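You operate a simulated robot arm through the tools that you are given. There is no shell and no other tool. Be economical: measure what you need, move in short steps, check, and stop when the job is done.

You run a simulated two-armed robot. Do the job below in one go: nothing can be reset, and whatever is moved stays where it is left.

JOB
Lift the skip, read its weight and land it on the lightest pallet rated for it.
Fine: off the floor before it travels; inside the frame, sling slack and still hooked, crane stopped.

It is judged by the outcome, as a careful person would: the job done as asked, and still so three seconds after it is handed in. It fails if anything else is knocked over, pushed out of place, dropped, spilled or broken.

ROBOT AND FRAMES
Two 7-joint arms with fingered hands on one trunk, on a base that drives. Base frame: it is fixed to the floor where the robot stands at the start and does not move with it; the origin is under the middle of the robot, x ahead of it, y to its left, z up. Lengths are in cm, angles in rad, forces in N, time in s.
The left shoulder is at the start at [7, 14.2, 133.9], the right one opposite. Each reaches about 78.8 cm from its shoulder. Places, roughly: blue pallet [150, -25, 0]; hook [80, -90, 140]; white pallet [25, -150, 0]; yellow pallet [125, -150, 0]. Payload 3.6 kg a hand.
Tool frame (each hand has its own): the origin (TCP) lies between the finger pads and is the grasp point; the fingertips stand 2.5 cm ahead of it; z points along the fingers, y is the line along which they close. The gripper opens to 8.8 cm. The gripper's body begins 2.9 cm behind the TCP. The gripper is a hand of 5 fingers: y runs from the thumb to the fingers, the wrist lies at [-1.3, -9.7, -16.2] in the tool frame, and closing takes about 1.5 s.
Orientation is that of the tool frame in the base frame, as [roll, pitch, yaw] about the fixed x, y, z axes, in that order (R = Rz(yaw) Ry(pitch) Rx(roll)). With the fingers straight down and the wrist toward the robot, the tool's x, y and z point along [0, 1, 0], [1, 0, 0] and [0, 0, -1] of the base frame.

CONTROLS
- The arms move only by the tool step_arm. It takes "left_steps", "right_steps" or both (then of equal length, played together; a hand with none holds still); each is a list of rows, each an object of numbers (a shift or turn left out is 0, a gripper value left out holds the last): "gripper": the finger opening in mm, from 0 to 88; "dx", "dy", "dz": the shift along the tool's x, y, z in units of 50 mm (1.0 is 50 mm); "ax", "ay", "az": the turn, a rotation vector about the tool's x, y, z in units of 6 degrees (1.0 is 6 degrees). In form: [{"gripper": .., "dx": .., "dy": .., "dz": .., "ax": .., "ay": .., "az": ..}, ...]. A call has 1 to 20 rows; each row shifts and turns the commanded pose from where the row before left it, along the tool's axes as they then stand. A call with a number of a shift or a turn outside -1 to 1 is refused whole. Each row takes 0.2 s and may step no farther than 5 cm and 0.15 rad from the row before; otherwise, or with a gripper value out of range, the whole call is refused. Where a pose cannot be reached the arm comes as near as it can. A force on the tool above 40 N (or 10 N above the force at the start of the call, whichever is more), or a blocked arm, ends the call early, and 0.2 s more pass. The fingers move at their own pace (about 7.2 cm/s each) and stop on an object; they squeeze with about 28 N. The grip force told is the motor's: it shows also when the fingers shut on nothing. Time passes only in rows, and 0.2 s behind the last, so rows that do not move let the fingers close. It gives the time, the measured TCP pose, the force on the tool (base axes), the opening and the grip force at its end, in the units of the frame above (readings bear some noise), with the torque about the TCP (base axes, N m) and any sound that the robot's microphone picked up, and new pictures: "views" is both (left out), scene, wrist or none (wrist: the cameras of the hands that moved).
- Cameras (640 x 400 px; columns grow to the right, rows downward): "scene" is now at [14.35, -1.24, 159.71]; the picture's right is [-0.14, -0.99, 0.00], its down [-0.26, 0.04, -0.96] and it looks along [0.96, -0.13, -0.26] (base axes); focal length 264 px, centre (320, 200). "left" rides on the left gripper at [-5.9, -7.9, -10.5] in its tool frame; the picture's right is [-0.73, -0.32, 0.61], its down [0.62, -0.68, 0.38] and it looks along [0.29, 0.66, 0.70] (tool axes); focal length 234 px, centre (320, 200). "right" rides on the right gripper at [5.9, -7.9, -10.5] in its tool frame; the picture's right is [-0.73, 0.32, -0.61], its down [-0.62, -0.68, 0.38] and it looks along [-0.29, 0.66, 0.70] (tool axes); focal length 234 px, centre (320, 200). There is no depth. A picture from a camera that has moved, and an enlarged one, comes with that camera's place and axes in the base frame and with its lens.
- raise_lower(by): slides the trunk up (or, below 0, down) by that many cm; the arms and the scene camera ride with it, the base frame stays. It gives what a move gives, with no picture.
- base_move(legs): drives the robot by 1 to 6 legs, each [ahead, left, turn to the left] in cm, cm and rad, along the robot's own axes; the way and the turn of a leg run together, so that a leg with both is an arc; at most 150 cm and 3.142 rad a leg. The arms and the cameras ride along, it lands a little off, and it stops where it bumps. It gives what a move gives, and a new picture of the scene camera.
- preshape(shape, hand): the hand has 5 fingers and takes this shape, open, in about a second: jaw (thumb against the fingers, like two jaws); tri (thumb and two fingers); tip (a fingertip pinch); poke (one finger out to press); point (the index stretched); flat (the hand flat); cup (the hand cupped); fist (a fist). The gripper value then closes the fingers along that shape, each until it touches; the sizes above hold for jaw. It gives what a move gives, with no picture.
- aim_head(pan, tilt): turns the head with the scene camera to pan (to the left, within 1.501 rad either way) and tilt (down, from -0.506 to 1.204), counted from straight ahead of the robot. It gives what a move gives, and a new picture of the scene camera.
- zoom(camera, box): a new picture of the part [left, top, right, bottom] of that camera's present view, enlarged. The clock stands still meanwhile.
- close_job(): hands the job in; it is judged then, once.

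Work in short steps. Places have to be worked out from the pictures, the camera data and where the tool is seen: move nearer, look again, correct. Check each grasp and each placing, and mend what went wrong. You have 120 turns and 260 pictures in all, those below and enlarged ones among them. Open the grippers and draw the arms clear of the work before you hand the job in, unless the task says otherwise; then end with one line.

The tools are called after "Emit:" as a command line: name --argument value ..., lists and objects as JSON in quotes. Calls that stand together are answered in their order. step_arm: Moves the arms, as the interface text tells. Its arguments: {"type":"object","properties":{"left_steps":{"type":"array"},"right_steps":{"type":"array"},"views":{"type":"string","enum":["both","scene","wrist","none"]}},"required":[]} The other tools are called the same way: raise_lower (by) slides the trunk up or down; preshape (shape, hand) gives the hand a shape; base_move (legs) drives the base; aim_head (pan, tilt) turns the head that bears the scene camera; zoom (camera, box) takes an enlarged picture of a part of a camera's view; close_job () hands the job in.

At the start:

```text
t: 0.0
left_tcp_pos: [46.48, 5.77, 150.44]
left_ee_rot: [3.142, 0.001, 1.573]
left_wrist_force: [-0.4, 0.3, 0.5]
left_moment: [0.0, -0.01, 0.0]
left_width: 8.77
left_grasp_force: 0.1
left_shape: jaw
right_tcp_pos: [42.65, -25.89, 154.75]
right_ee_rot: [3.142, 0.0, 1.571]
right_wrist_force: [-0.1, 0.2, 0.4]
right_moment: [0.02, -0.02, 0.01]
right_width: 8.8
right_grasp_force: 0.1
right_shape: jaw
trunk travel left (down, up): [-87.5, 6.5]
robot x, y, heading: [0.17, -0.04, -0.004]
head pan, tilt: [-0.138, 0.265]
```

scene: 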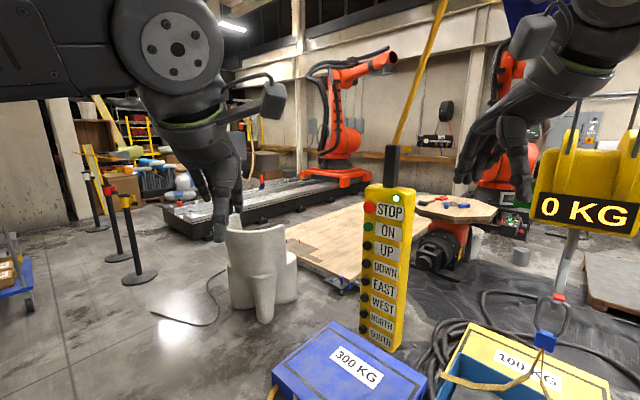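
right: 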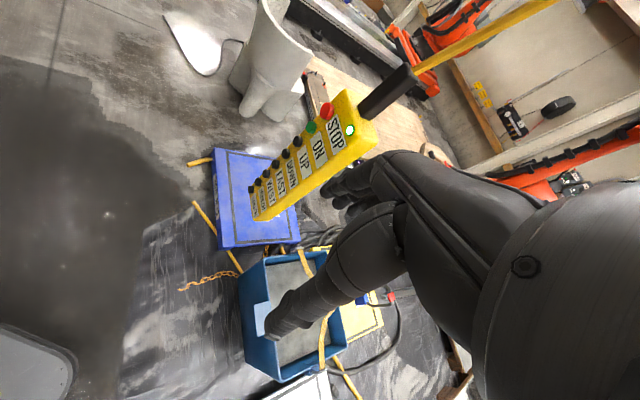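
left: 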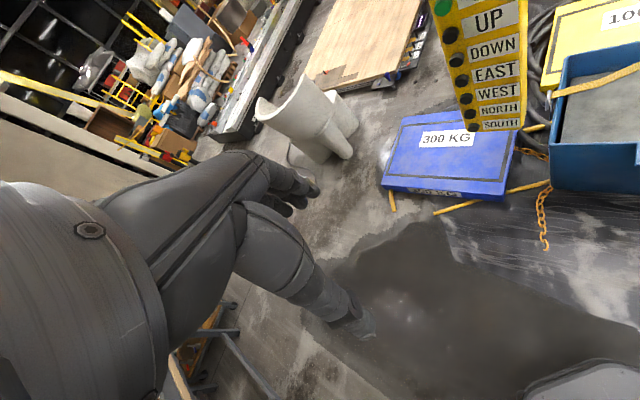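

The pendant hangs ahead, with the skip to the right under the hook. I zoom on the pendant and turn the head to see the skip and pallets.

Emit:
zoom --camera "scene" --box '[340, 140, 440, 360]'

Emit:
aim_head --pan -0.9 --tilt 0.6

```text
1.82 times, centred on (390, 250) of scene
camera zoom: at [14.35, -1.24, 159.71], right [-0.14, -0.99, 0.0], down [-0.26, 0.04, -0.96], along [0.96, -0.13, -0.26], focal length 480 px, centre (193, 109)
```

zoom: 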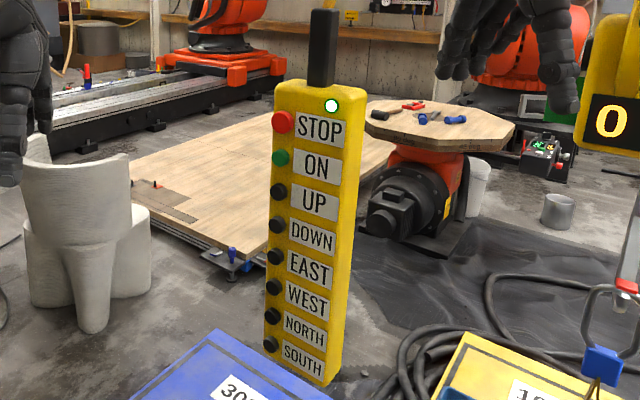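

```text
t: 1.1
left_tcp_pos: [46.46, 5.72, 150.45]
left_ee_rot: [3.14, 0.0, 1.573]
left_wrist_force: [0.0, 0.3, 0.3]
left_moment: [-0.04, 0.02, 0.01]
left_width: 8.79
left_grasp_force: 0.0
left_shape: jaw
right_tcp_pos: [42.74, -25.95, 154.77]
right_ee_rot: [3.141, 0.0, 1.573]
right_wrist_force: [-0.1, -0.6, 1.2]
right_moment: [0.01, 0.0, -0.02]
right_width: 8.77
right_grasp_force: 0.1
right_shape: jaw
trunk travel left (down, up): [-87.5, 6.5]
robot x, y, heading: [-0.34, -0.08, 0.003]
head pan, tilt: [-0.901, 0.6]
camera scene: at [10.6, -6.87, 156.64], right [-0.78, -0.62, 0.0], down [-0.35, 0.44, -0.83], along [0.51, -0.65, -0.56], focal length 264 px, centre (320, 200)
```

scene: 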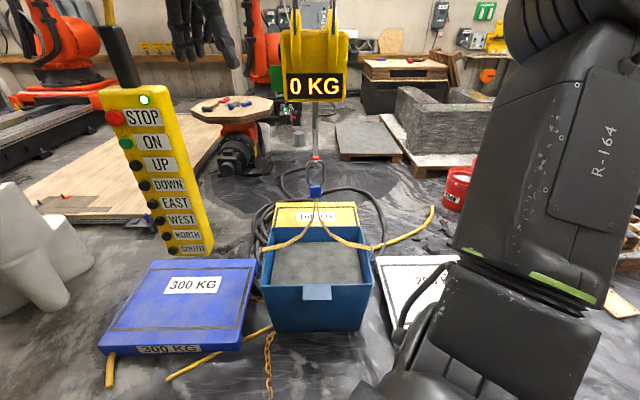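

Pallets: blue 300, yellow about 100, white 2xx. I zoom to read labels and the skip.

Emit:
zoom --camera "scene" --box '[240, 160, 480, 400]'

Emit:
aim_head --pan -1.4 --tilt 0.6

```text
1.67 times, centred on (360, 280) of scene
camera zoom: at [10.6, -6.87, 156.64], right [-0.78, -0.62, 0.0], down [-0.35, 0.44, -0.83], along [0.51, -0.65, -0.56], focal length 440 px, centre (253, 67)
```

zoom: 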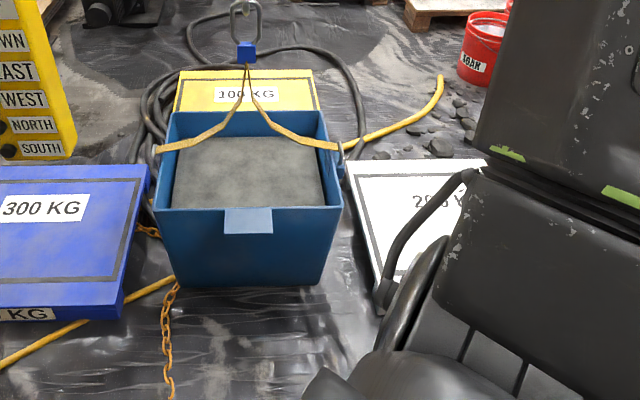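

```text
t: 2.0
left_tcp_pos: [46.55, 5.67, 150.35]
left_ee_rot: [-3.141, 0.002, 1.572]
left_wrist_force: [0.0, -0.1, 0.2]
left_moment: [0.0, -0.03, 0.0]
left_width: 8.77
left_grasp_force: 0.1
left_shape: jaw
right_tcp_pos: [42.61, -25.85, 154.75]
right_ee_rot: [-3.141, 0.0, 1.571]
right_wrist_force: [0.0, -0.1, 0.2]
right_moment: [-0.01, -0.01, -0.02]
right_width: 8.78
right_grasp_force: 0.1
right_shape: jaw
trunk travel left (down, up): [-87.5, 6.5]
robot x, y, heading: [-0.13, -0.26, -0.002]
head pan, tilt: [-1.4, 0.6]
camera scene: at [6.61, -8.66, 156.63], right [-0.99, -0.17, 0.0], down [-0.1, 0.56, -0.83], along [0.14, -0.81, -0.56], focal length 264 px, centre (320, 200)
```

scene: 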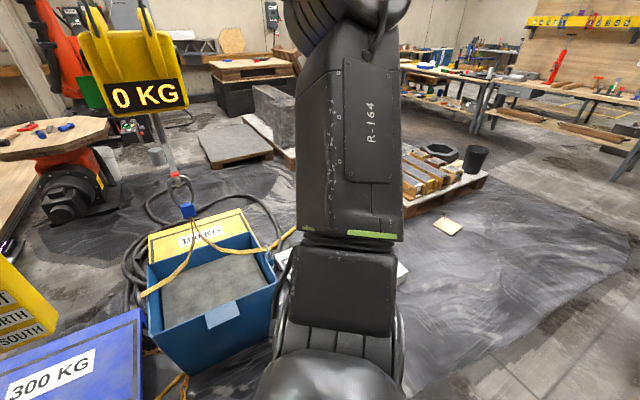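

I shape the right hand to poke, then rotate it to point ahead (about tool x by −90°), with the head back to the pendant.

Emit:
preshape --hand "right" --shape "poke"

Emit:
step_arm --right_steps '[{"ax": -1}, {"ax": -1}, {"ax": -1}, {"ax": -1}, {"ax": -1}, {"ax": -1}, {"ax": -1}, {"ax": -1}, {"ax": -1}, {"ax": -1}, {"ax": -1}, {"ax": -1}, {"ax": -1}, {"ax": -1}, {"ax": -1}]' --views "wrist"

Emit:
aim_head --pan -0.4 --tilt 0.3

```text
t: 2.9
left_tcp_pos: [46.63, 5.55, 150.52]
left_ee_rot: [3.141, -0.001, 1.572]
left_wrist_force: [-0.1, -0.3, 0.6]
left_moment: [-0.02, 0.0, -0.01]
left_width: 8.79
left_grasp_force: 0.2
left_shape: jaw
right_tcp_pos: [42.67, -25.89, 154.76]
right_ee_rot: [3.142, 0.001, 1.57]
right_wrist_force: [-0.4, -0.4, 0.2]
right_moment: [-0.02, 0.0, 0.01]
right_width: 0.0
right_grasp_force: 0.1
right_shape: poke
trunk travel left (down, up): [-87.5, 6.5]
robot x, y, heading: [-0.2, -0.09, 0.003]
head pan, tilt: [-1.4, 0.6]
```

```text
t: 6.1
left_tcp_pos: [46.7, 5.69, 150.48]
left_ee_rot: [3.141, -0.001, 1.571]
left_wrist_force: [0.9, 0.2, -1.0]
left_moment: [0.0, 0.01, 0.01]
left_width: 8.75
left_grasp_force: 0.1
left_shape: jaw
right_tcp_pos: [43.53, -26.21, 155.26]
right_ee_rot: [1.57, -0.001, 1.574]
right_wrist_force: [0.0, -0.2, 0.1]
right_moment: [0.02, 0.0, -0.02]
right_width: 0.01
right_grasp_force: 0.1
right_shape: poke
right hand out of reach, approached as far as the arm can: row 14
trunk travel left (down, up): [-87.5, 6.5]
robot x, y, heading: [0.12, -0.04, 0.0]
head pan, tilt: [-1.4, 0.6]
camera right: at [32.82, -20.4, 147.36], right [-0.61, -0.73, 0.32], down [0.38, -0.62, -0.68], along [0.7, -0.29, 0.66], focal length 234 px, centre (320, 200)
```

right: 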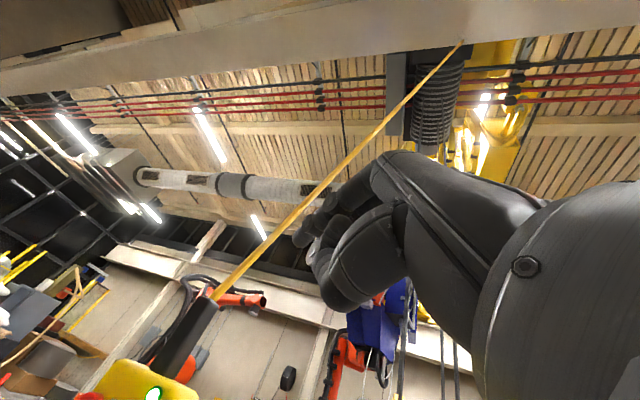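

```text
t: 7.4
left_tcp_pos: [46.68, 5.75, 150.54]
left_ee_rot: [3.141, -0.001, 1.574]
left_wrist_force: [-0.2, -0.7, -0.1]
left_moment: [0.02, -0.02, 0.03]
left_width: 8.76
left_grasp_force: 0.0
left_shape: jaw
right_tcp_pos: [43.4, -26.19, 155.28]
right_ee_rot: [1.571, 0.0, 1.573]
right_wrist_force: [-0.1, 0.2, 0.0]
right_moment: [-0.04, -0.06, -0.03]
right_width: 0.01
right_grasp_force: 0.0
right_shape: poke
trunk travel left (down, up): [-87.5, 6.5]
robot x, y, heading: [0.01, 0.44, -0.002]
head pan, tilt: [-0.4, 0.3]
camera scene: at [13.71, -3.61, 159.38], right [-0.39, -0.92, 0.0], down [-0.27, 0.12, -0.96], along [0.88, -0.37, -0.3], focal length 264 px, centre (320, 200)
```

scene: 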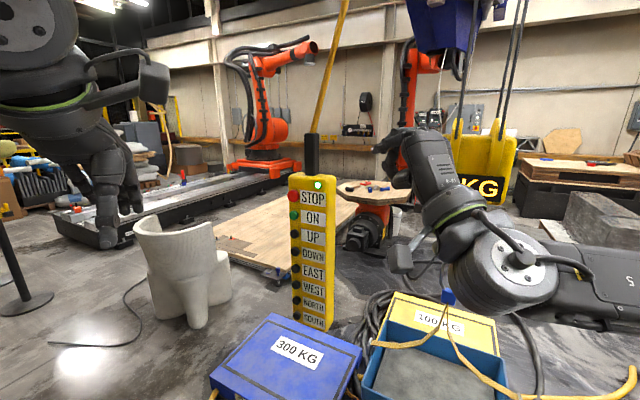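

I zoom closely on the pendant to judge its facing, and on the hand.

Emit:
zoom --camera "scene" --box '[260, 160, 360, 250]'

Emit:
zoom --camera "scene" --box '[340, 100, 520, 300]'

```text
4.44 times, centred on (310, 205) of scene
camera zoom: at [13.71, -3.61, 159.38], right [-0.39, -0.92, 0.0], down [-0.27, 0.12, -0.96], along [0.88, -0.37, -0.3], focal length 1172 px, centre (364, 178)
```

zoom: 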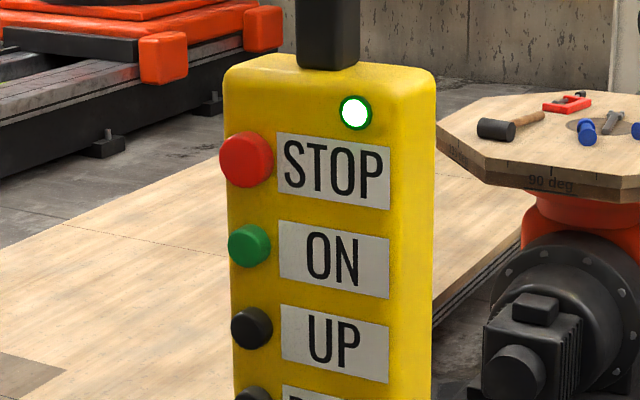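

```text
2.00 times, centred on (430, 200) of scene
camera zoom: at [13.71, -3.61, 159.38], right [-0.39, -0.92, 0.0], down [-0.27, 0.12, -0.96], along [0.88, -0.37, -0.3], focal length 527 px, centre (100, 200)
```

zoom: 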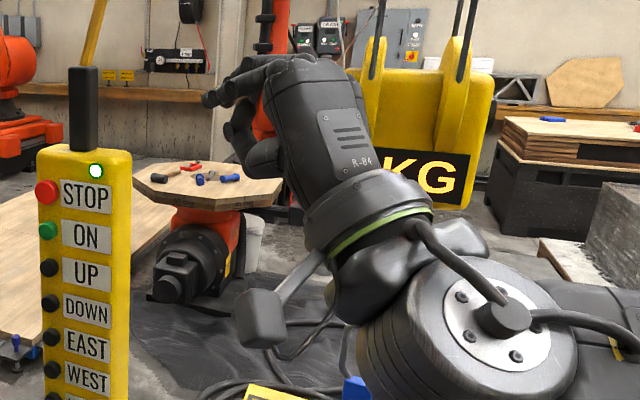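

The pendant's face seems turned by about 35° toward my left; I drive a bit toward [30,12] with heading −0.6 and look again.

Emit:
base_move --legs '[[30, 12, 0], [0, 0, -0.6]]'

Emit:
aim_head --pan -0.15 --tilt 0.4

```text
t: 11.2
left_tcp_pos: [71.93, -9.57, 150.5]
left_ee_rot: [-3.141, 0.001, 0.97]
left_wrist_force: [0.0, -0.1, -0.3]
left_moment: [0.02, -0.02, -0.01]
left_width: 8.77
left_grasp_force: 0.1
left_shape: jaw
right_tcp_pos: [51.16, -34.04, 155.25]
right_ee_rot: [1.571, -0.001, 0.969]
right_wrist_force: [0.1, 0.2, 0.1]
right_moment: [0.0, 0.02, 0.02]
right_width: 0.01
right_grasp_force: 0.0
right_shape: poke
trunk travel left (down, up): [-87.5, 6.5]
robot x, y, heading: [29.9, 11.51, -0.603]
head pan, tilt: [-0.4, 0.3]
camera scene: at [39.52, 1.41, 159.38], right [-0.84, -0.54, 0.0], down [-0.16, 0.25, -0.96], along [0.52, -0.8, -0.3], focal length 264 px, centre (320, 200)
```

scene: 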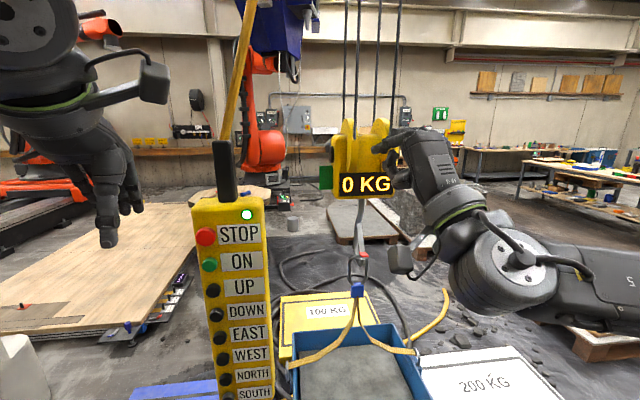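

```text
t: 12.0
left_tcp_pos: [71.86, -9.6, 150.47]
left_ee_rot: [-3.141, 0.0, 0.972]
left_wrist_force: [-0.7, -0.6, 0.6]
left_moment: [-0.01, -0.03, -0.03]
left_width: 8.76
left_grasp_force: 0.0
left_shape: jaw
right_tcp_pos: [51.12, -34.17, 155.31]
right_ee_rot: [1.571, 0.0, 0.97]
right_wrist_force: [0.5, 0.6, 0.0]
right_moment: [-0.02, 0.01, 0.0]
right_width: 0.0
right_grasp_force: 0.1
right_shape: poke
trunk travel left (down, up): [-87.5, 6.5]
robot x, y, heading: [29.91, 12.39, -0.603]
head pan, tilt: [-0.15, 0.4]
camera scene: at [41.16, 2.89, 158.46], right [-0.68, -0.73, 0.0], down [-0.28, 0.27, -0.92], along [0.67, -0.63, -0.39], focal length 264 px, centre (320, 200)
```

scene: 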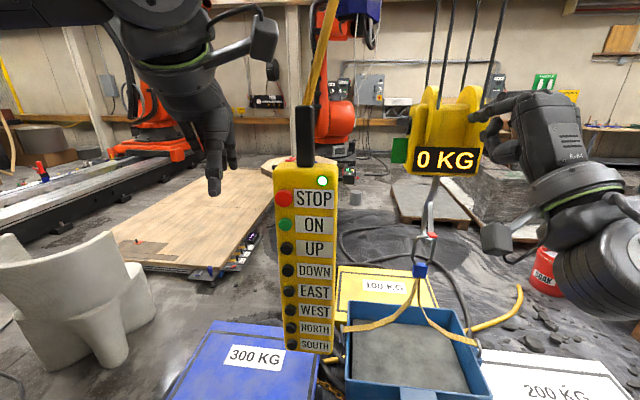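

Pendant buttons come out at about x 79.5, y −23.7, STOP z 139, spacing 5.6 cm, and the fingertip is about 3 cm ahead of the TCP. I shift the base left 10 so the pendant lies before the right shoulder.

Emit:
base_move --legs '[[0, 10, 0]]'

Emit:
zoom --camera "scene" --box '[240, 160, 400, 360]'

```text
t: 13.1
left_tcp_pos: [77.07, -1.93, 150.47]
left_ee_rot: [-3.139, -0.002, 0.97]
left_wrist_force: [0.7, -0.1, -0.5]
left_moment: [0.0, -0.01, 0.03]
left_width: 8.78
left_grasp_force: 0.1
left_shape: jaw
right_tcp_pos: [56.45, -26.6, 155.05]
right_ee_rot: [1.571, -0.004, 0.969]
right_wrist_force: [-0.5, -1.0, -0.5]
right_moment: [-0.04, -0.01, 0.06]
right_width: 0.0
right_grasp_force: 0.1
right_shape: poke
trunk travel left (down, up): [-87.5, 6.5]
robot x, y, heading: [35.51, 20.32, -0.604]
head pan, tilt: [-0.15, 0.4]
camera scene: at [46.42, 10.54, 158.44], right [-0.68, -0.73, 0.0], down [-0.28, 0.27, -0.92], along [0.67, -0.63, -0.39], focal length 264 px, centre (320, 200)
```

scene: 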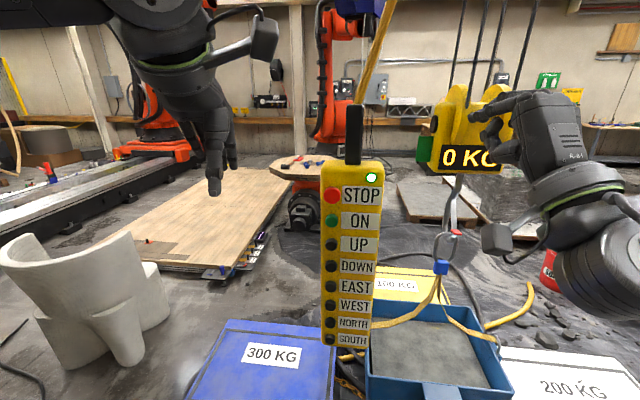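

```text
2.00 times, centred on (320, 260) of scene
camera zoom: at [46.42, 10.54, 158.44], right [-0.68, -0.73, 0.0], down [-0.28, 0.27, -0.92], along [0.67, -0.63, -0.39], focal length 527 px, centre (320, 80)
```

zoom: 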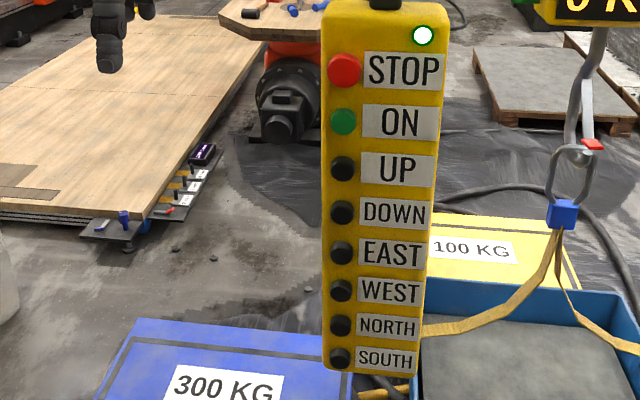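

Refined: STOP ≈ [79,−23.4,139.5], UP z ≈ 128.5. I bring the finger to ahead of UP, staying back for now, to check its alignment.

Emit:
step_arm --right_steps '[{"dx": 0.44, "dy": -0.757}, {"dx": 0.44, "dy": -0.757}, {"dx": 0.44, "dy": -0.757}, {"dx": 0.44, "dy": -0.757}, {"dx": 0.44, "dy": -0.757}, {"dx": 0.44, "dy": -0.757}, {"dx": 0.44, "dy": -0.757}]'

```text
t: 14.7
left_tcp_pos: [77.48, -1.43, 150.55]
left_ee_rot: [-3.141, -0.001, 0.968]
left_wrist_force: [0.7, 0.0, -0.7]
left_moment: [-0.01, -0.01, 0.01]
left_width: 8.77
left_grasp_force: 0.1
left_shape: jaw
right_tcp_pos: [62.83, -27.14, 138.29]
right_ee_rot: [1.574, 0.003, 0.975]
right_wrist_force: [-0.5, -0.1, 0.4]
right_moment: [0.0, -0.02, 0.03]
right_width: 0.02
right_grasp_force: 0.1
right_shape: poke
right hand out of reach, approached as far as the arm can: row 1, 2, 3, 4, 5, 6, 7
trunk travel left (down, up): [-87.5, 6.5]
robot x, y, heading: [35.78, 20.24, -0.601]
head pan, tilt: [-0.15, 0.4]
camera scene: at [46.81, 11.08, 158.45], right [-0.68, -0.73, 0.0], down [-0.28, 0.27, -0.92], along [0.67, -0.63, -0.39], focal length 264 px, centre (320, 200)
camera right: at [57.35, -16.49, 130.44], right [-0.91, -0.26, 0.33], down [-0.04, -0.73, -0.68], along [0.42, -0.63, 0.65], focal length 234 px, centre (320, 200)
```

scene: 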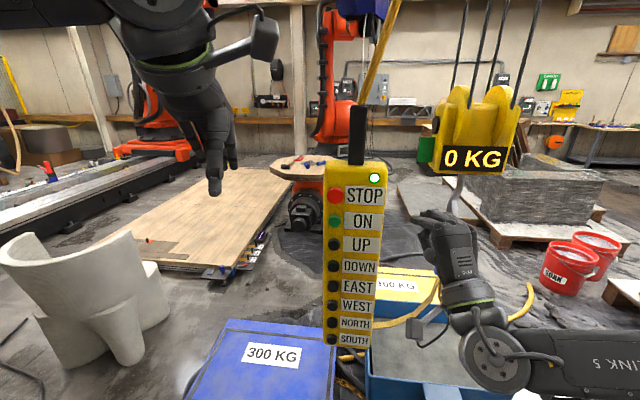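
right: 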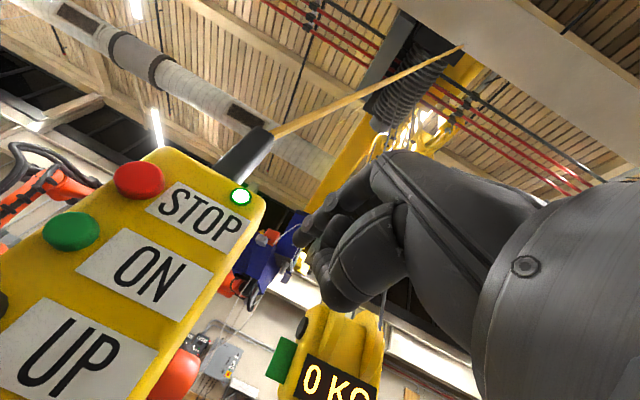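

The arm is too cramped (wrist too near the shoulder). I back off 13 cm and then put the finger ahead of the UP button.

Emit:
base_move --legs '[[-13, 0, 0]]'

Emit:
step_arm --right_steps '[{"dz": 0.8}, {"dz": 0.8}]' --views "scene"

```text
t: 16.0
left_tcp_pos: [67.12, 5.67, 150.35]
left_ee_rot: [-3.139, 0.0, 0.967]
left_wrist_force: [-0.7, -1.4, -0.6]
left_moment: [0.03, 0.02, 0.0]
left_width: 8.79
left_grasp_force: 0.1
left_shape: jaw
right_tcp_pos: [52.56, -20.02, 138.24]
right_ee_rot: [1.578, 0.005, 0.975]
right_wrist_force: [1.0, -0.6, 0.5]
right_moment: [-0.02, -0.01, 0.0]
right_width: 0.0
right_grasp_force: 0.0
right_shape: poke
trunk travel left (down, up): [-87.5, 6.5]
robot x, y, heading: [25.0, 27.47, -0.599]
head pan, tilt: [-0.15, 0.4]
camera scene: at [36.49, 18.21, 158.41], right [-0.68, -0.73, 0.0], down [-0.29, 0.27, -0.92], along [0.67, -0.63, -0.39], focal length 264 px, centre (320, 200)
```

scene: 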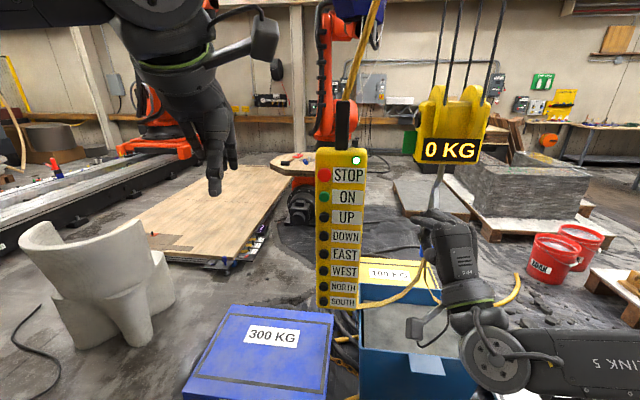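

```text
t: 16.6
left_tcp_pos: [67.37, 5.72, 150.18]
left_ee_rot: [-3.137, 0.002, 0.969]
left_wrist_force: [0.6, -0.1, -0.1]
left_moment: [0.02, 0.01, 0.0]
left_width: 8.76
left_grasp_force: 0.0
left_shape: jaw
right_tcp_pos: [59.32, -24.52, 138.09]
right_ee_rot: [1.578, 0.004, 0.974]
right_wrist_force: [0.2, -0.2, 0.0]
right_moment: [-0.02, -0.04, -0.01]
right_width: 0.0
right_grasp_force: 0.1
right_shape: poke
trunk travel left (down, up): [-87.5, 6.5]
robot x, y, heading: [25.04, 27.67, -0.603]
head pan, tilt: [-0.15, 0.4]
camera scene: at [36.69, 18.23, 158.4], right [-0.68, -0.73, 0.0], down [-0.29, 0.27, -0.92], along [0.67, -0.63, -0.39], focal length 264 px, centre (320, 200)
```

scene: 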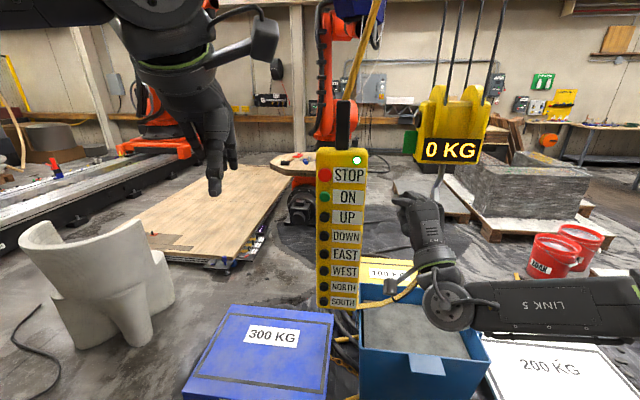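

Reachable now. I move 12 cm left and 9.6 down to line up with UP, still about 12 cm off the face.

Emit:
step_arm --right_steps '[{"dx": 0.605, "dy": -0.48}, {"dx": 0.605, "dy": -0.48}, {"dx": 0.605, "dy": -0.48}, {"dx": 0.605, "dy": -0.48}]'

```text
t: 17.6
left_tcp_pos: [66.78, 5.76, 150.47]
left_ee_rot: [3.14, -0.002, 0.97]
left_wrist_force: [0.0, -1.1, -0.2]
left_moment: [0.01, -0.02, 0.0]
left_width: 8.79
left_grasp_force: 0.1
left_shape: jaw
right_tcp_pos: [60.05, -23.54, 138.13]
right_ee_rot: [1.579, 0.007, 0.98]
right_wrist_force: [-0.1, -0.4, -0.4]
right_moment: [0.0, 0.03, 0.0]
right_width: 0.04
right_grasp_force: 0.0
right_shape: poke
right hand out of reach, approached as far as the arm can: row 1, 2, 3, 4
trunk travel left (down, up): [-87.5, 6.5]
robot x, y, heading: [25.29, 27.6, -0.606]
head pan, tilt: [-0.15, 0.4]
camera scene: at [36.14, 18.46, 158.46], right [-0.68, -0.73, 0.0], down [-0.28, 0.27, -0.92], along [0.67, -0.63, -0.39], focal length 264 px, centre (320, 200)
camera right: at [54.49, -12.87, 130.28], right [-0.91, -0.26, 0.33], down [-0.04, -0.73, -0.68], along [0.42, -0.63, 0.65], focal length 234 px, centre (320, 200)
```

scene: 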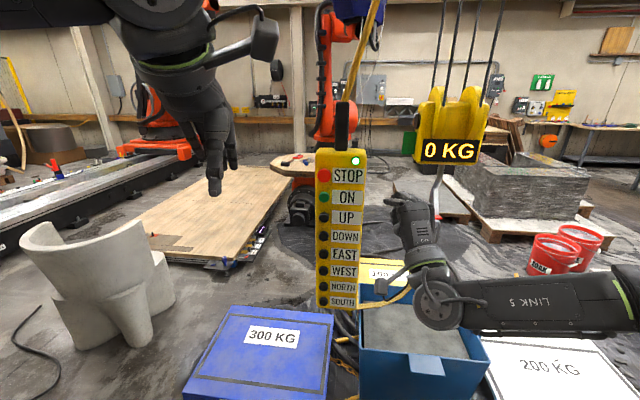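
right: 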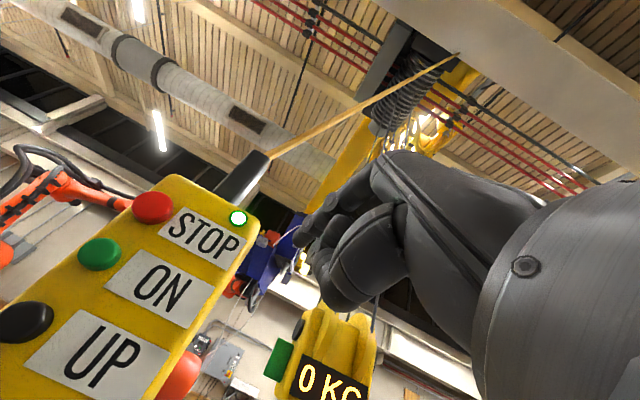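

The wrist is at its limit with the fingers level. I tilt the fingers about 40° downward, which brings the wrist up behind, then try the leftward shift.

Emit:
step_arm --right_steps '[{"ax": 1}, {"ax": 1}, {"ax": 1}, {"ax": 1}, {"ax": 1}, {"ax": 1}, {"ax": 1}, {"dx": 0.6}, {"dx": 0.6}, {"dx": 0.6}]'

```text
t: 19.8
left_tcp_pos: [67.07, 5.84, 150.52]
left_ee_rot: [-3.141, 0.0, 0.968]
left_wrist_force: [0.3, 0.2, -0.3]
left_moment: [0.01, -0.01, -0.02]
left_width: 8.78
left_grasp_force: 0.0
left_shape: jaw
right_tcp_pos: [65.26, -15.86, 137.82]
right_ee_rot: [2.307, 0.004, 0.976]
right_wrist_force: [1.2, 0.0, 0.1]
right_moment: [0.03, 0.02, 0.01]
right_width: 0.0
right_grasp_force: 0.1
right_shape: poke
trunk travel left (down, up): [-87.5, 6.5]
robot x, y, heading: [25.26, 27.58, -0.602]
head pan, tilt: [-0.15, 0.4]
camera scene: at [36.33, 18.55, 158.45], right [-0.68, -0.73, 0.0], down [-0.28, 0.27, -0.92], along [0.67, -0.63, -0.39], focal length 264 px, centre (320, 200)
camera right: at [57.56, -3.68, 139.09], right [-0.6, -0.47, 0.65], down [-0.5, -0.42, -0.76], along [0.63, -0.78, 0.02], focal length 234 px, centre (320, 200)
```

scene: 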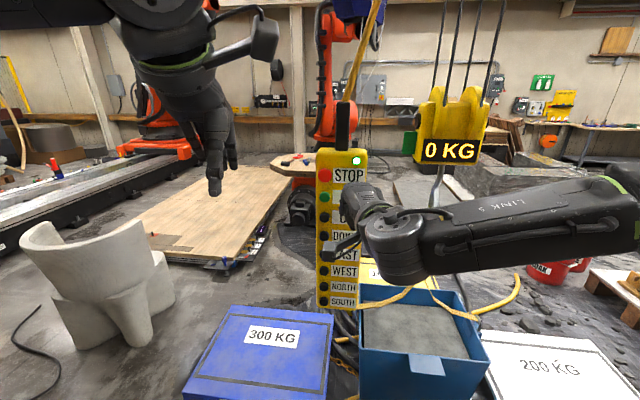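
right: 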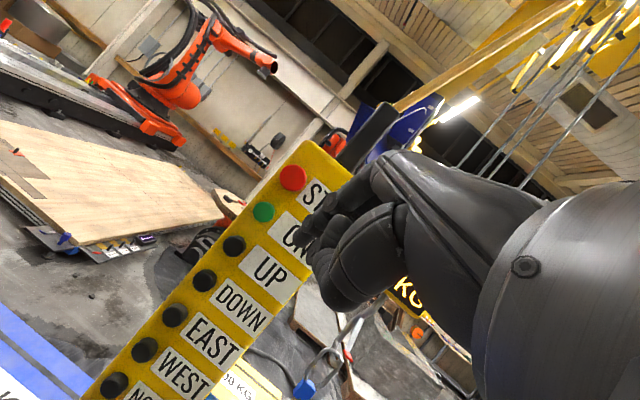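

The wrist camera confirms UP at ≈[79,−23.2,128.5]. I zoom on the fingertip to know where it is.

Emit:
zoom --camera "right" --box '[240, 150, 400, 320]'

```text
2.35 times, centred on (320, 235) of right
camera zoom: at [57.56, -3.68, 139.09], right [-0.6, -0.47, 0.65], down [-0.5, -0.42, -0.76], along [0.63, -0.78, 0.02], focal length 551 px, centre (320, 118)
```

zoom: 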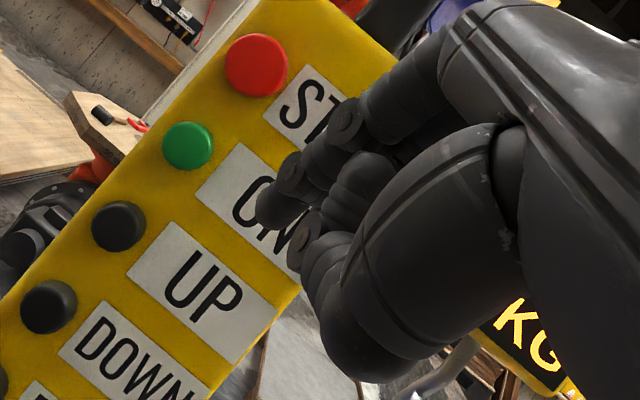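

Fingertip is about 3.5 cm ahead of TCP. I approach to about 3 cm short of UP.

Emit:
step_arm --right_steps '[{"dx": 0.065, "dy": 0.036, "dz": 0.6}, {"dx": 0.065, "dy": 0.036, "dz": 0.6}, {"dx": 0.065, "dy": 0.036, "dz": 0.6}, {"dx": 0.065, "dy": 0.036, "dz": 0.6}]' --views "wrist"

```text
t: 20.8
left_tcp_pos: [66.87, 5.7, 150.42]
left_ee_rot: [-3.14, 0.0, 0.97]
left_wrist_force: [0.0, -0.6, 0.1]
left_moment: [0.0, -0.02, -0.01]
left_width: 8.78
left_grasp_force: 0.1
left_shape: jaw
right_tcp_pos: [73.77, -20.46, 130.19]
right_ee_rot: [2.309, 0.005, 0.974]
right_wrist_force: [0.2, 1.0, 0.1]
right_moment: [0.03, 0.01, 0.03]
right_width: 0.0
right_grasp_force: 0.2
right_shape: poke
trunk travel left (down, up): [-87.5, 6.5]
robot x, y, heading: [25.39, 27.71, -0.595]
head pan, tilt: [-0.15, 0.4]
camera right: at [66.08, -8.28, 131.42], right [-0.6, -0.47, 0.65], down [-0.5, -0.42, -0.76], along [0.63, -0.78, 0.02], focal length 234 px, centre (320, 200)
```

right: 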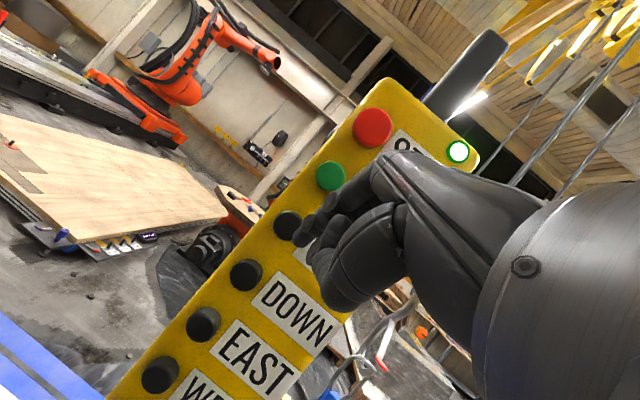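

Aligned (UP still at [79,−23.1,128.4]). I press ahead about 3.5 cm in small rows and retreat in the same call, to see the effect.

Emit:
step_arm --right_steps '[{"dy": 0.2, "dz": 0.223}, {"dy": 0.134, "dz": 0.149}, {"dy": 0.134, "dz": 0.149}]'

```text
t: 21.6
left_tcp_pos: [66.8, 5.89, 150.4]
left_ee_rot: [-3.141, 0.0, 0.971]
left_wrist_force: [0.6, -0.1, -0.5]
left_moment: [-0.03, -0.03, -0.01]
left_width: 8.81
left_grasp_force: 0.1
left_shape: jaw
right_tcp_pos: [74.7, -22.8, 130.83]
right_ee_rot: [2.31, 0.004, 0.974]
right_wrist_force: [1.5, 0.0, 0.4]
right_moment: [0.02, -0.01, 0.05]
right_width: 0.02
right_grasp_force: 0.0
right_shape: poke
right hand out of reach, approached as far as the arm can: row 1, 2, 3
trunk travel left (down, up): [-87.5, 6.5]
robot x, y, heading: [25.48, 27.52, -0.604]
head pan, tilt: [-0.15, 0.4]
camera scene: at [36.22, 18.41, 158.45], right [-0.68, -0.73, 0.0], down [-0.28, 0.27, -0.92], along [0.67, -0.63, -0.39], focal length 264 px, centre (320, 200)
camera right: at [67.08, -10.62, 132.12], right [-0.6, -0.47, 0.65], down [-0.5, -0.42, -0.76], along [0.63, -0.78, 0.02], focal length 234 px, centre (320, 200)
```

scene: 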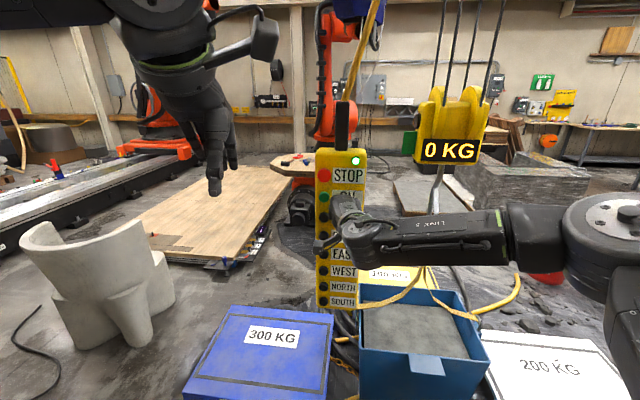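
right: 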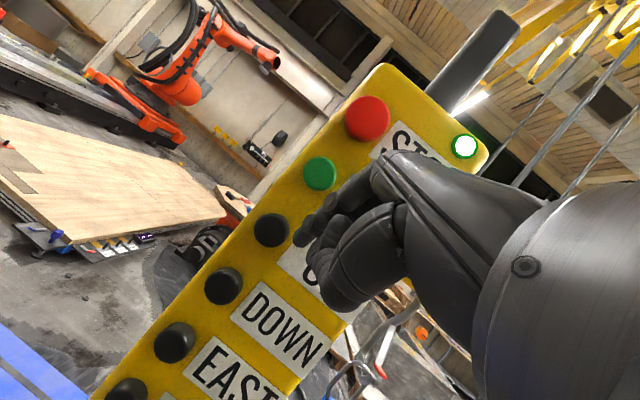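

Pressing stalls at a joint limit because the arm is too folded. I retreat the finger, back the base off 12 cm, and stretch the arm out again.

Emit:
step_arm --right_steps '[{"dy": -0.4, "dz": -0.45}]' --views "none"

Emit:
base_move --legs '[[-13, 0, 0]]'

Emit:
step_arm --right_steps '[{"dy": 0.4, "dz": 0.446}, {"dy": 0.4, "dz": 0.446}, {"dy": 0.4, "dz": 0.446}, {"dy": 0.4, "dz": 0.446}]'

```text
t: 22.0
left_tcp_pos: [66.66, 5.93, 150.49]
left_ee_rot: [3.142, 0.0, 0.969]
left_wrist_force: [-0.3, -0.4, 0.9]
left_moment: [0.07, 0.01, 0.0]
left_width: 8.77
left_grasp_force: 0.1
left_shape: jaw
right_tcp_pos: [72.1, -21.05, 130.92]
right_ee_rot: [2.306, 0.003, 0.976]
right_wrist_force: [0.3, -0.5, -0.9]
right_moment: [0.01, 0.03, -0.01]
right_width: 0.0
right_grasp_force: 0.0
right_shape: poke
trunk travel left (down, up): [-87.5, 6.5]
robot x, y, heading: [25.23, 27.69, -0.606]
head pan, tilt: [-0.15, 0.4]
```

```text
t: 23.3
left_tcp_pos: [56.34, 13.06, 150.32]
left_ee_rot: [-3.137, 0.001, 0.968]
left_wrist_force: [0.7, -0.3, -0.2]
left_moment: [-0.04, 0.04, -0.01]
left_width: 8.8
left_grasp_force: 0.0
left_shape: jaw
right_tcp_pos: [61.72, -13.91, 130.63]
right_ee_rot: [2.31, 0.004, 0.974]
right_wrist_force: [0.3, 0.0, 0.4]
right_moment: [0.0, 0.04, 0.0]
right_width: 0.0
right_grasp_force: 0.1
right_shape: poke
trunk travel left (down, up): [-87.5, 6.5]
robot x, y, heading: [14.37, 35.05, -0.608]
head pan, tilt: [-0.15, 0.4]
camera scene: at [25.77, 25.61, 158.41], right [-0.68, -0.73, 0.0], down [-0.29, 0.27, -0.92], along [0.67, -0.63, -0.39], focal length 264 px, centre (320, 200)
```

scene: 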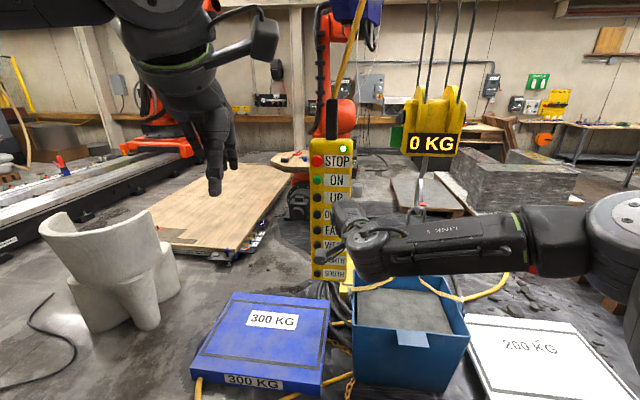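

```text
t: 24.3
left_tcp_pos: [56.19, 13.18, 150.45]
left_ee_rot: [3.141, 0.0, 0.968]
left_wrist_force: [0.5, 0.4, 0.8]
left_moment: [-0.02, -0.02, -0.02]
left_width: 8.75
left_grasp_force: 0.1
left_shape: jaw
right_tcp_pos: [65.27, -20.97, 132.53]
right_ee_rot: [2.307, 0.005, 0.977]
right_wrist_force: [0.7, 0.5, 0.3]
right_moment: [0.02, -0.01, -0.01]
right_width: 0.02
right_grasp_force: 0.0
right_shape: poke
right hand out of reach, approached as far as the arm can: row 2, 3, 4
trunk travel left (down, up): [-87.5, 6.5]
robot x, y, heading: [14.32, 34.92, -0.604]
head pan, tilt: [-0.15, 0.4]
camera scene: at [25.49, 25.81, 158.45], right [-0.68, -0.73, 0.0], down [-0.28, 0.27, -0.92], along [0.67, -0.63, -0.39], focal length 264 px, centre (320, 200)
camera right: at [57.63, -8.82, 133.7], right [-0.6, -0.47, 0.65], down [-0.5, -0.42, -0.76], along [0.63, -0.78, 0.02], focal length 234 px, centre (320, 200)
```

scene: 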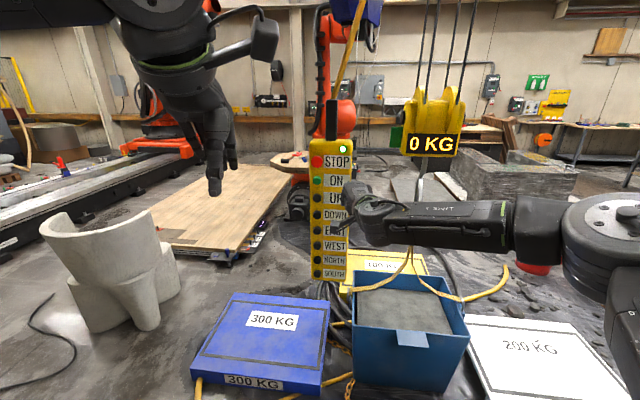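
right: 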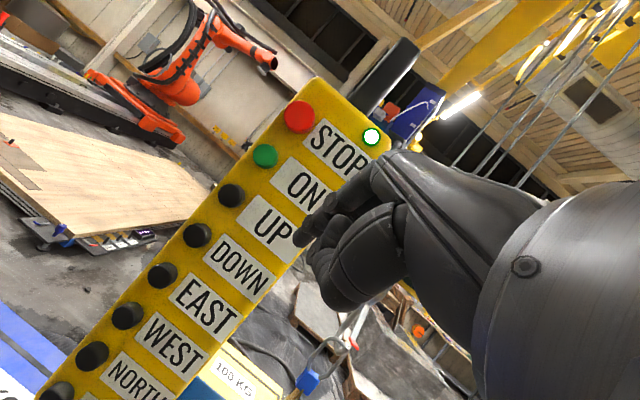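

The forearm comes in from the right and the wrist hits its limit, so I'll turn the robot to face about −1.3 rad with the pendant on its left; then the hand is in line with the forearm. First I retract both hands.

Emit:
step_arm --right_steps '[{"dy": -0.5, "dz": -0.557}, {"dy": -0.5, "dz": -0.557}, {"dy": -0.5, "dz": -0.557}, {"dy": -0.5, "dz": -0.557}]' --left_steps '[{"dx": 0.6, "dy": -0.6}, {"dx": 0.6, "dy": -0.6}, {"dx": 0.6, "dy": -0.6}, {"dx": 0.6, "dy": -0.6}]' --views "none"

Emit:
base_move --legs '[[0, 0, -0.7], [6, 41, 0]]'

Emit:
aim_head --pan 0.2 --tilt 0.35

```text
t: 25.3
left_tcp_pos: [54.5, 26.56, 147.96]
left_ee_rot: [3.142, 0.001, 0.97]
left_wrist_force: [0.6, 0.5, 1.0]
left_moment: [0.02, -0.03, 0.03]
left_width: 8.74
left_grasp_force: 0.0
left_shape: jaw
left hand out of reach, approached as far as the arm can: row 3, 4
right_tcp_pos: [52.9, -12.34, 132.67]
right_ee_rot: [2.309, 0.004, 0.977]
right_wrist_force: [0.1, -0.2, 0.4]
right_moment: [-0.01, 0.0, 0.01]
right_width: 0.0
right_grasp_force: 0.1
right_shape: poke
trunk travel left (down, up): [-87.5, 6.5]
robot x, y, heading: [14.92, 34.85, -0.604]
head pan, tilt: [-0.15, 0.4]
```

```text
t: 29.8
left_tcp_pos: [80.16, 7.24, 148.12]
left_ee_rot: [3.14, -0.001, 0.261]
left_wrist_force: [-0.7, 0.1, 0.4]
left_moment: [-0.03, -0.02, 0.02]
left_width: 8.76
left_grasp_force: 0.0
left_shape: jaw
right_tcp_pos: [53.7, -21.45, 132.58]
right_ee_rot: [2.309, 0.002, 0.267]
right_wrist_force: [0.0, -0.1, 0.3]
right_moment: [-0.02, 0.03, 0.02]
right_width: 0.02
right_grasp_force: 0.1
right_shape: poke
trunk travel left (down, up): [-87.5, 6.5]
robot x, y, heading: [55.71, 39.66, -1.311]
head pan, tilt: [-0.15, 0.4]
camera scene: at [57.73, 25.57, 158.46], right [-0.99, -0.11, 0.0], down [-0.04, 0.39, -0.92], along [0.1, -0.92, -0.39], focal length 264 px, centre (320, 200)
```

scene: 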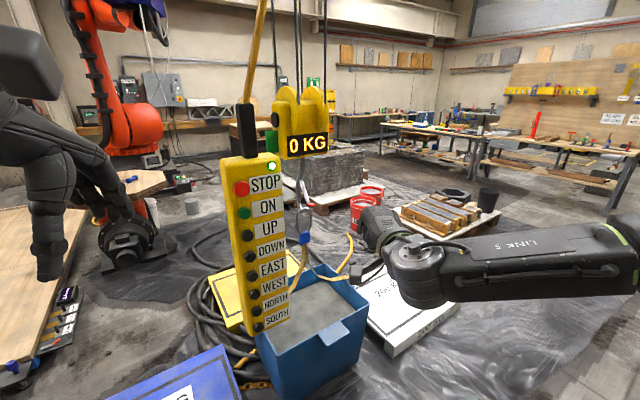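

```text
t: 30.6
left_tcp_pos: [80.58, 7.27, 147.87]
left_ee_rot: [-3.141, -0.001, 0.262]
left_wrist_force: [0.0, 0.2, 0.6]
left_moment: [-0.01, -0.05, 0.0]
left_width: 8.75
left_grasp_force: 0.1
left_shape: jaw
right_tcp_pos: [54.05, -21.39, 132.63]
right_ee_rot: [2.309, 0.004, 0.268]
right_wrist_force: [-0.7, 0.3, -0.1]
right_moment: [0.02, -0.03, -0.02]
right_width: 0.01
right_grasp_force: 0.1
right_shape: poke
trunk travel left (down, up): [-87.5, 6.5]
robot x, y, heading: [55.42, 39.71, -1.31]
head pan, tilt: [0.201, 0.351]
camera scene: at [61.18, 26.49, 158.91], right [-0.9, -0.44, 0.0], down [-0.15, 0.31, -0.94], along [0.42, -0.84, -0.34], focal length 264 px, centre (320, 200)
```

scene: 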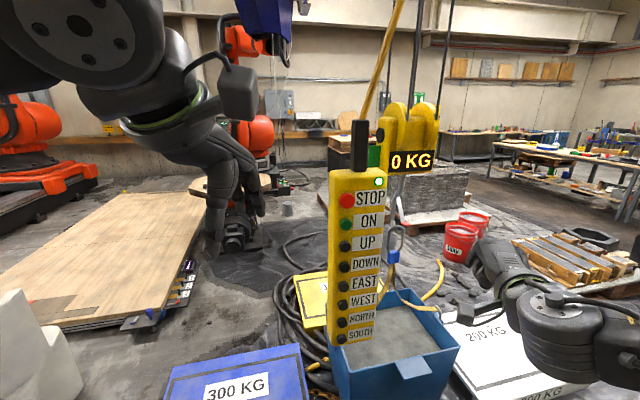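

Good view now. I rotate the hand about the vertical by +0.7 rad so it points along the button normal.

Emit:
step_arm --right_steps '[{"ay": 0.71, "az": -0.64}, {"ay": 0.71, "az": -0.64}, {"ay": 0.71, "az": -0.64}, {"ay": 0.71, "az": -0.64}, {"ay": 0.71, "az": -0.64}, {"ay": 0.71, "az": -0.64}, {"ay": 0.71, "az": -0.64}]'

```text
t: 32.2
left_tcp_pos: [80.47, 7.16, 148.08]
left_ee_rot: [-3.142, 0.001, 0.261]
left_wrist_force: [0.1, -1.2, 0.2]
left_moment: [-0.01, 0.01, -0.01]
left_width: 8.75
left_grasp_force: 0.1
left_shape: jaw
right_tcp_pos: [53.94, -21.41, 132.69]
right_ee_rot: [2.313, 0.001, 0.97]
right_wrist_force: [-1.0, -0.5, -0.1]
right_moment: [-0.02, 0.0, 0.0]
right_width: 0.02
right_grasp_force: 0.0
right_shape: poke
trunk travel left (down, up): [-87.5, 6.5]
robot x, y, heading: [55.21, 39.59, -1.308]
head pan, tilt: [0.201, 0.351]
camera scene: at [61.05, 26.42, 158.91], right [-0.9, -0.45, 0.0], down [-0.15, 0.31, -0.94], along [0.42, -0.84, -0.34], focal length 264 px, centre (320, 200)
camera right: at [46.33, -9.3, 133.96], right [-0.6, -0.47, 0.65], down [-0.5, -0.41, -0.76], along [0.63, -0.78, 0.02], focal length 234 px, centre (320, 200)
```

scene: 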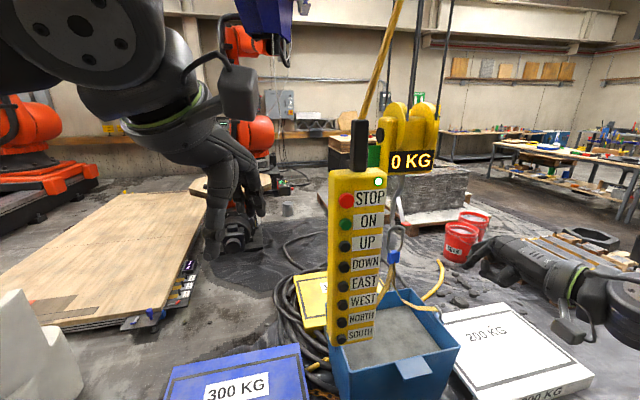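
right: 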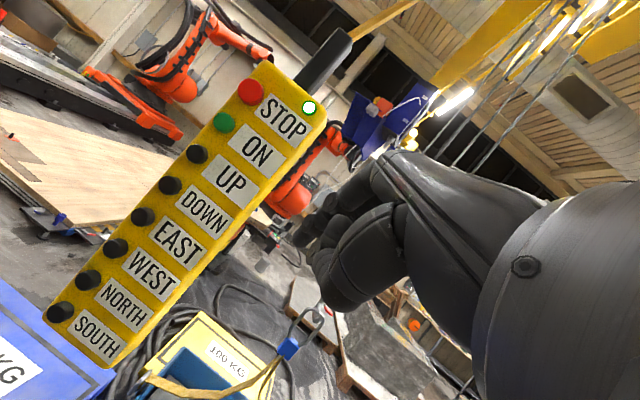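

All consistent (UP at [79,−23.4,128.6]). I move to ~3 cm in front of UP.

Emit:
step_arm --right_steps '[{"dx": 0.492, "dy": 0.346, "dz": 0.528}, {"dx": 0.492, "dy": 0.346, "dz": 0.528}, {"dx": 0.492, "dy": 0.346, "dz": 0.528}, {"dx": 0.492, "dy": 0.346, "dz": 0.528}, {"dx": 0.492, "dy": 0.346, "dz": 0.528}]'

```text
t: 33.4
left_tcp_pos: [80.57, 7.23, 148.03]
left_ee_rot: [-3.141, 0.001, 0.261]
left_wrist_force: [0.4, 0.1, 0.8]
left_moment: [0.01, -0.03, -0.03]
left_width: 8.77
left_grasp_force: 0.2
left_shape: jaw
right_tcp_pos: [71.88, -19.49, 130.88]
right_ee_rot: [2.311, 0.002, 0.967]
right_wrist_force: [0.5, -1.0, -0.9]
right_moment: [-0.01, -0.02, 0.01]
right_width: 0.0
right_grasp_force: 0.0
right_shape: poke
right hand out of reach, approached as far as the arm can: row 5
trunk travel left (down, up): [-87.5, 6.5]
robot x, y, heading: [55.5, 39.62, -1.311]
head pan, tilt: [0.201, 0.351]
camera scene: at [61.26, 26.48, 158.9], right [-0.9, -0.45, 0.0], down [-0.15, 0.31, -0.94], along [0.42, -0.84, -0.34], focal length 264 px, centre (320, 200)
camera right: at [64.31, -7.24, 132.11], right [-0.6, -0.47, 0.65], down [-0.5, -0.41, -0.76], along [0.62, -0.78, 0.02], focal length 234 px, centre (320, 200)
```

scene: 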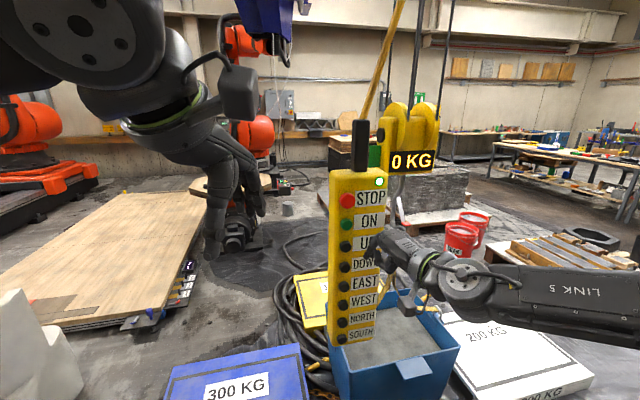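
right: 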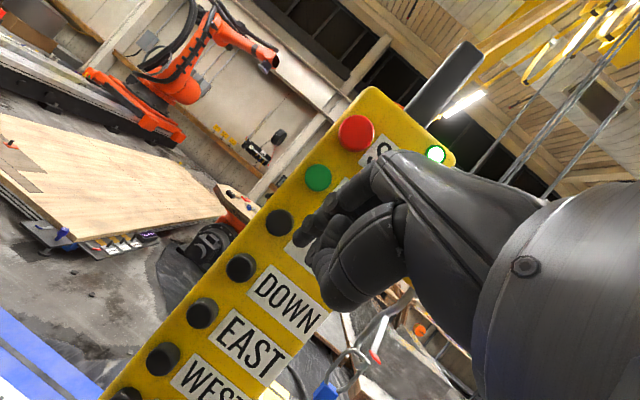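

Nearly there but again at a limit toward the left. I retract the hand right by 9 cm and shift the base left by 9 so the arm works further to its right.

Emit:
step_arm --right_steps '[{"dx": -0.5, "dy": -0.5, "dz": -0.55}, {"dx": -0.9}, {"dx": -0.5}]' --views "none"

Emit:
base_move --legs '[[0, 10, 0]]'

```text
t: 34.2
left_tcp_pos: [80.64, 7.11, 148.04]
left_ee_rot: [-3.141, 0.001, 0.261]
left_wrist_force: [0.2, -0.4, 0.6]
left_moment: [-0.04, -0.02, 0.01]
left_width: 8.77
left_grasp_force: 0.2
left_shape: jaw
right_tcp_pos: [63.28, -25.29, 130.69]
right_ee_rot: [2.312, -0.001, 0.969]
right_wrist_force: [0.2, 0.1, -0.1]
right_moment: [0.0, -0.01, 0.01]
right_width: 0.02
right_grasp_force: 0.1
right_shape: poke
trunk travel left (down, up): [-87.5, 6.5]
robot x, y, heading: [55.44, 39.76, -1.304]
head pan, tilt: [0.201, 0.351]
```

```text
t: 35.3
left_tcp_pos: [89.49, 9.63, 148.01]
left_ee_rot: [-3.141, -0.003, 0.26]
left_wrist_force: [-0.7, 1.0, 0.0]
left_moment: [0.05, -0.01, 0.02]
left_width: 8.75
left_grasp_force: 0.0
left_shape: jaw
right_tcp_pos: [72.34, -22.84, 130.77]
right_ee_rot: [2.306, -0.002, 0.966]
right_wrist_force: [-0.1, -0.7, 0.6]
right_moment: [0.0, 0.01, 0.03]
right_width: 0.01
right_grasp_force: 0.1
right_shape: poke
trunk travel left (down, up): [-87.5, 6.5]
robot x, y, heading: [65.15, 42.05, -1.312]
head pan, tilt: [0.201, 0.351]
camera scene: at [70.06, 28.83, 158.91], right [-0.9, -0.44, 0.0], down [-0.15, 0.31, -0.94], along [0.42, -0.84, -0.34], focal length 264 px, centre (320, 200)
```

scene: 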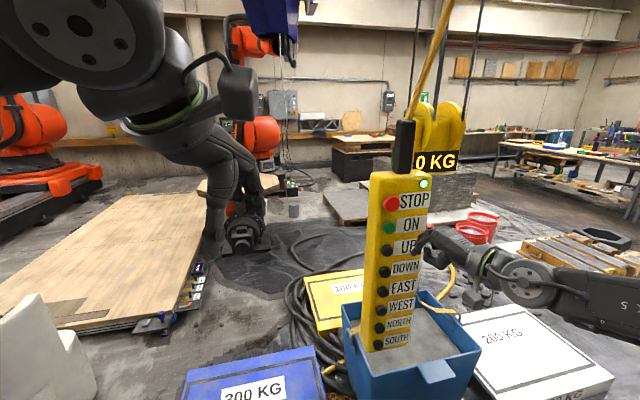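

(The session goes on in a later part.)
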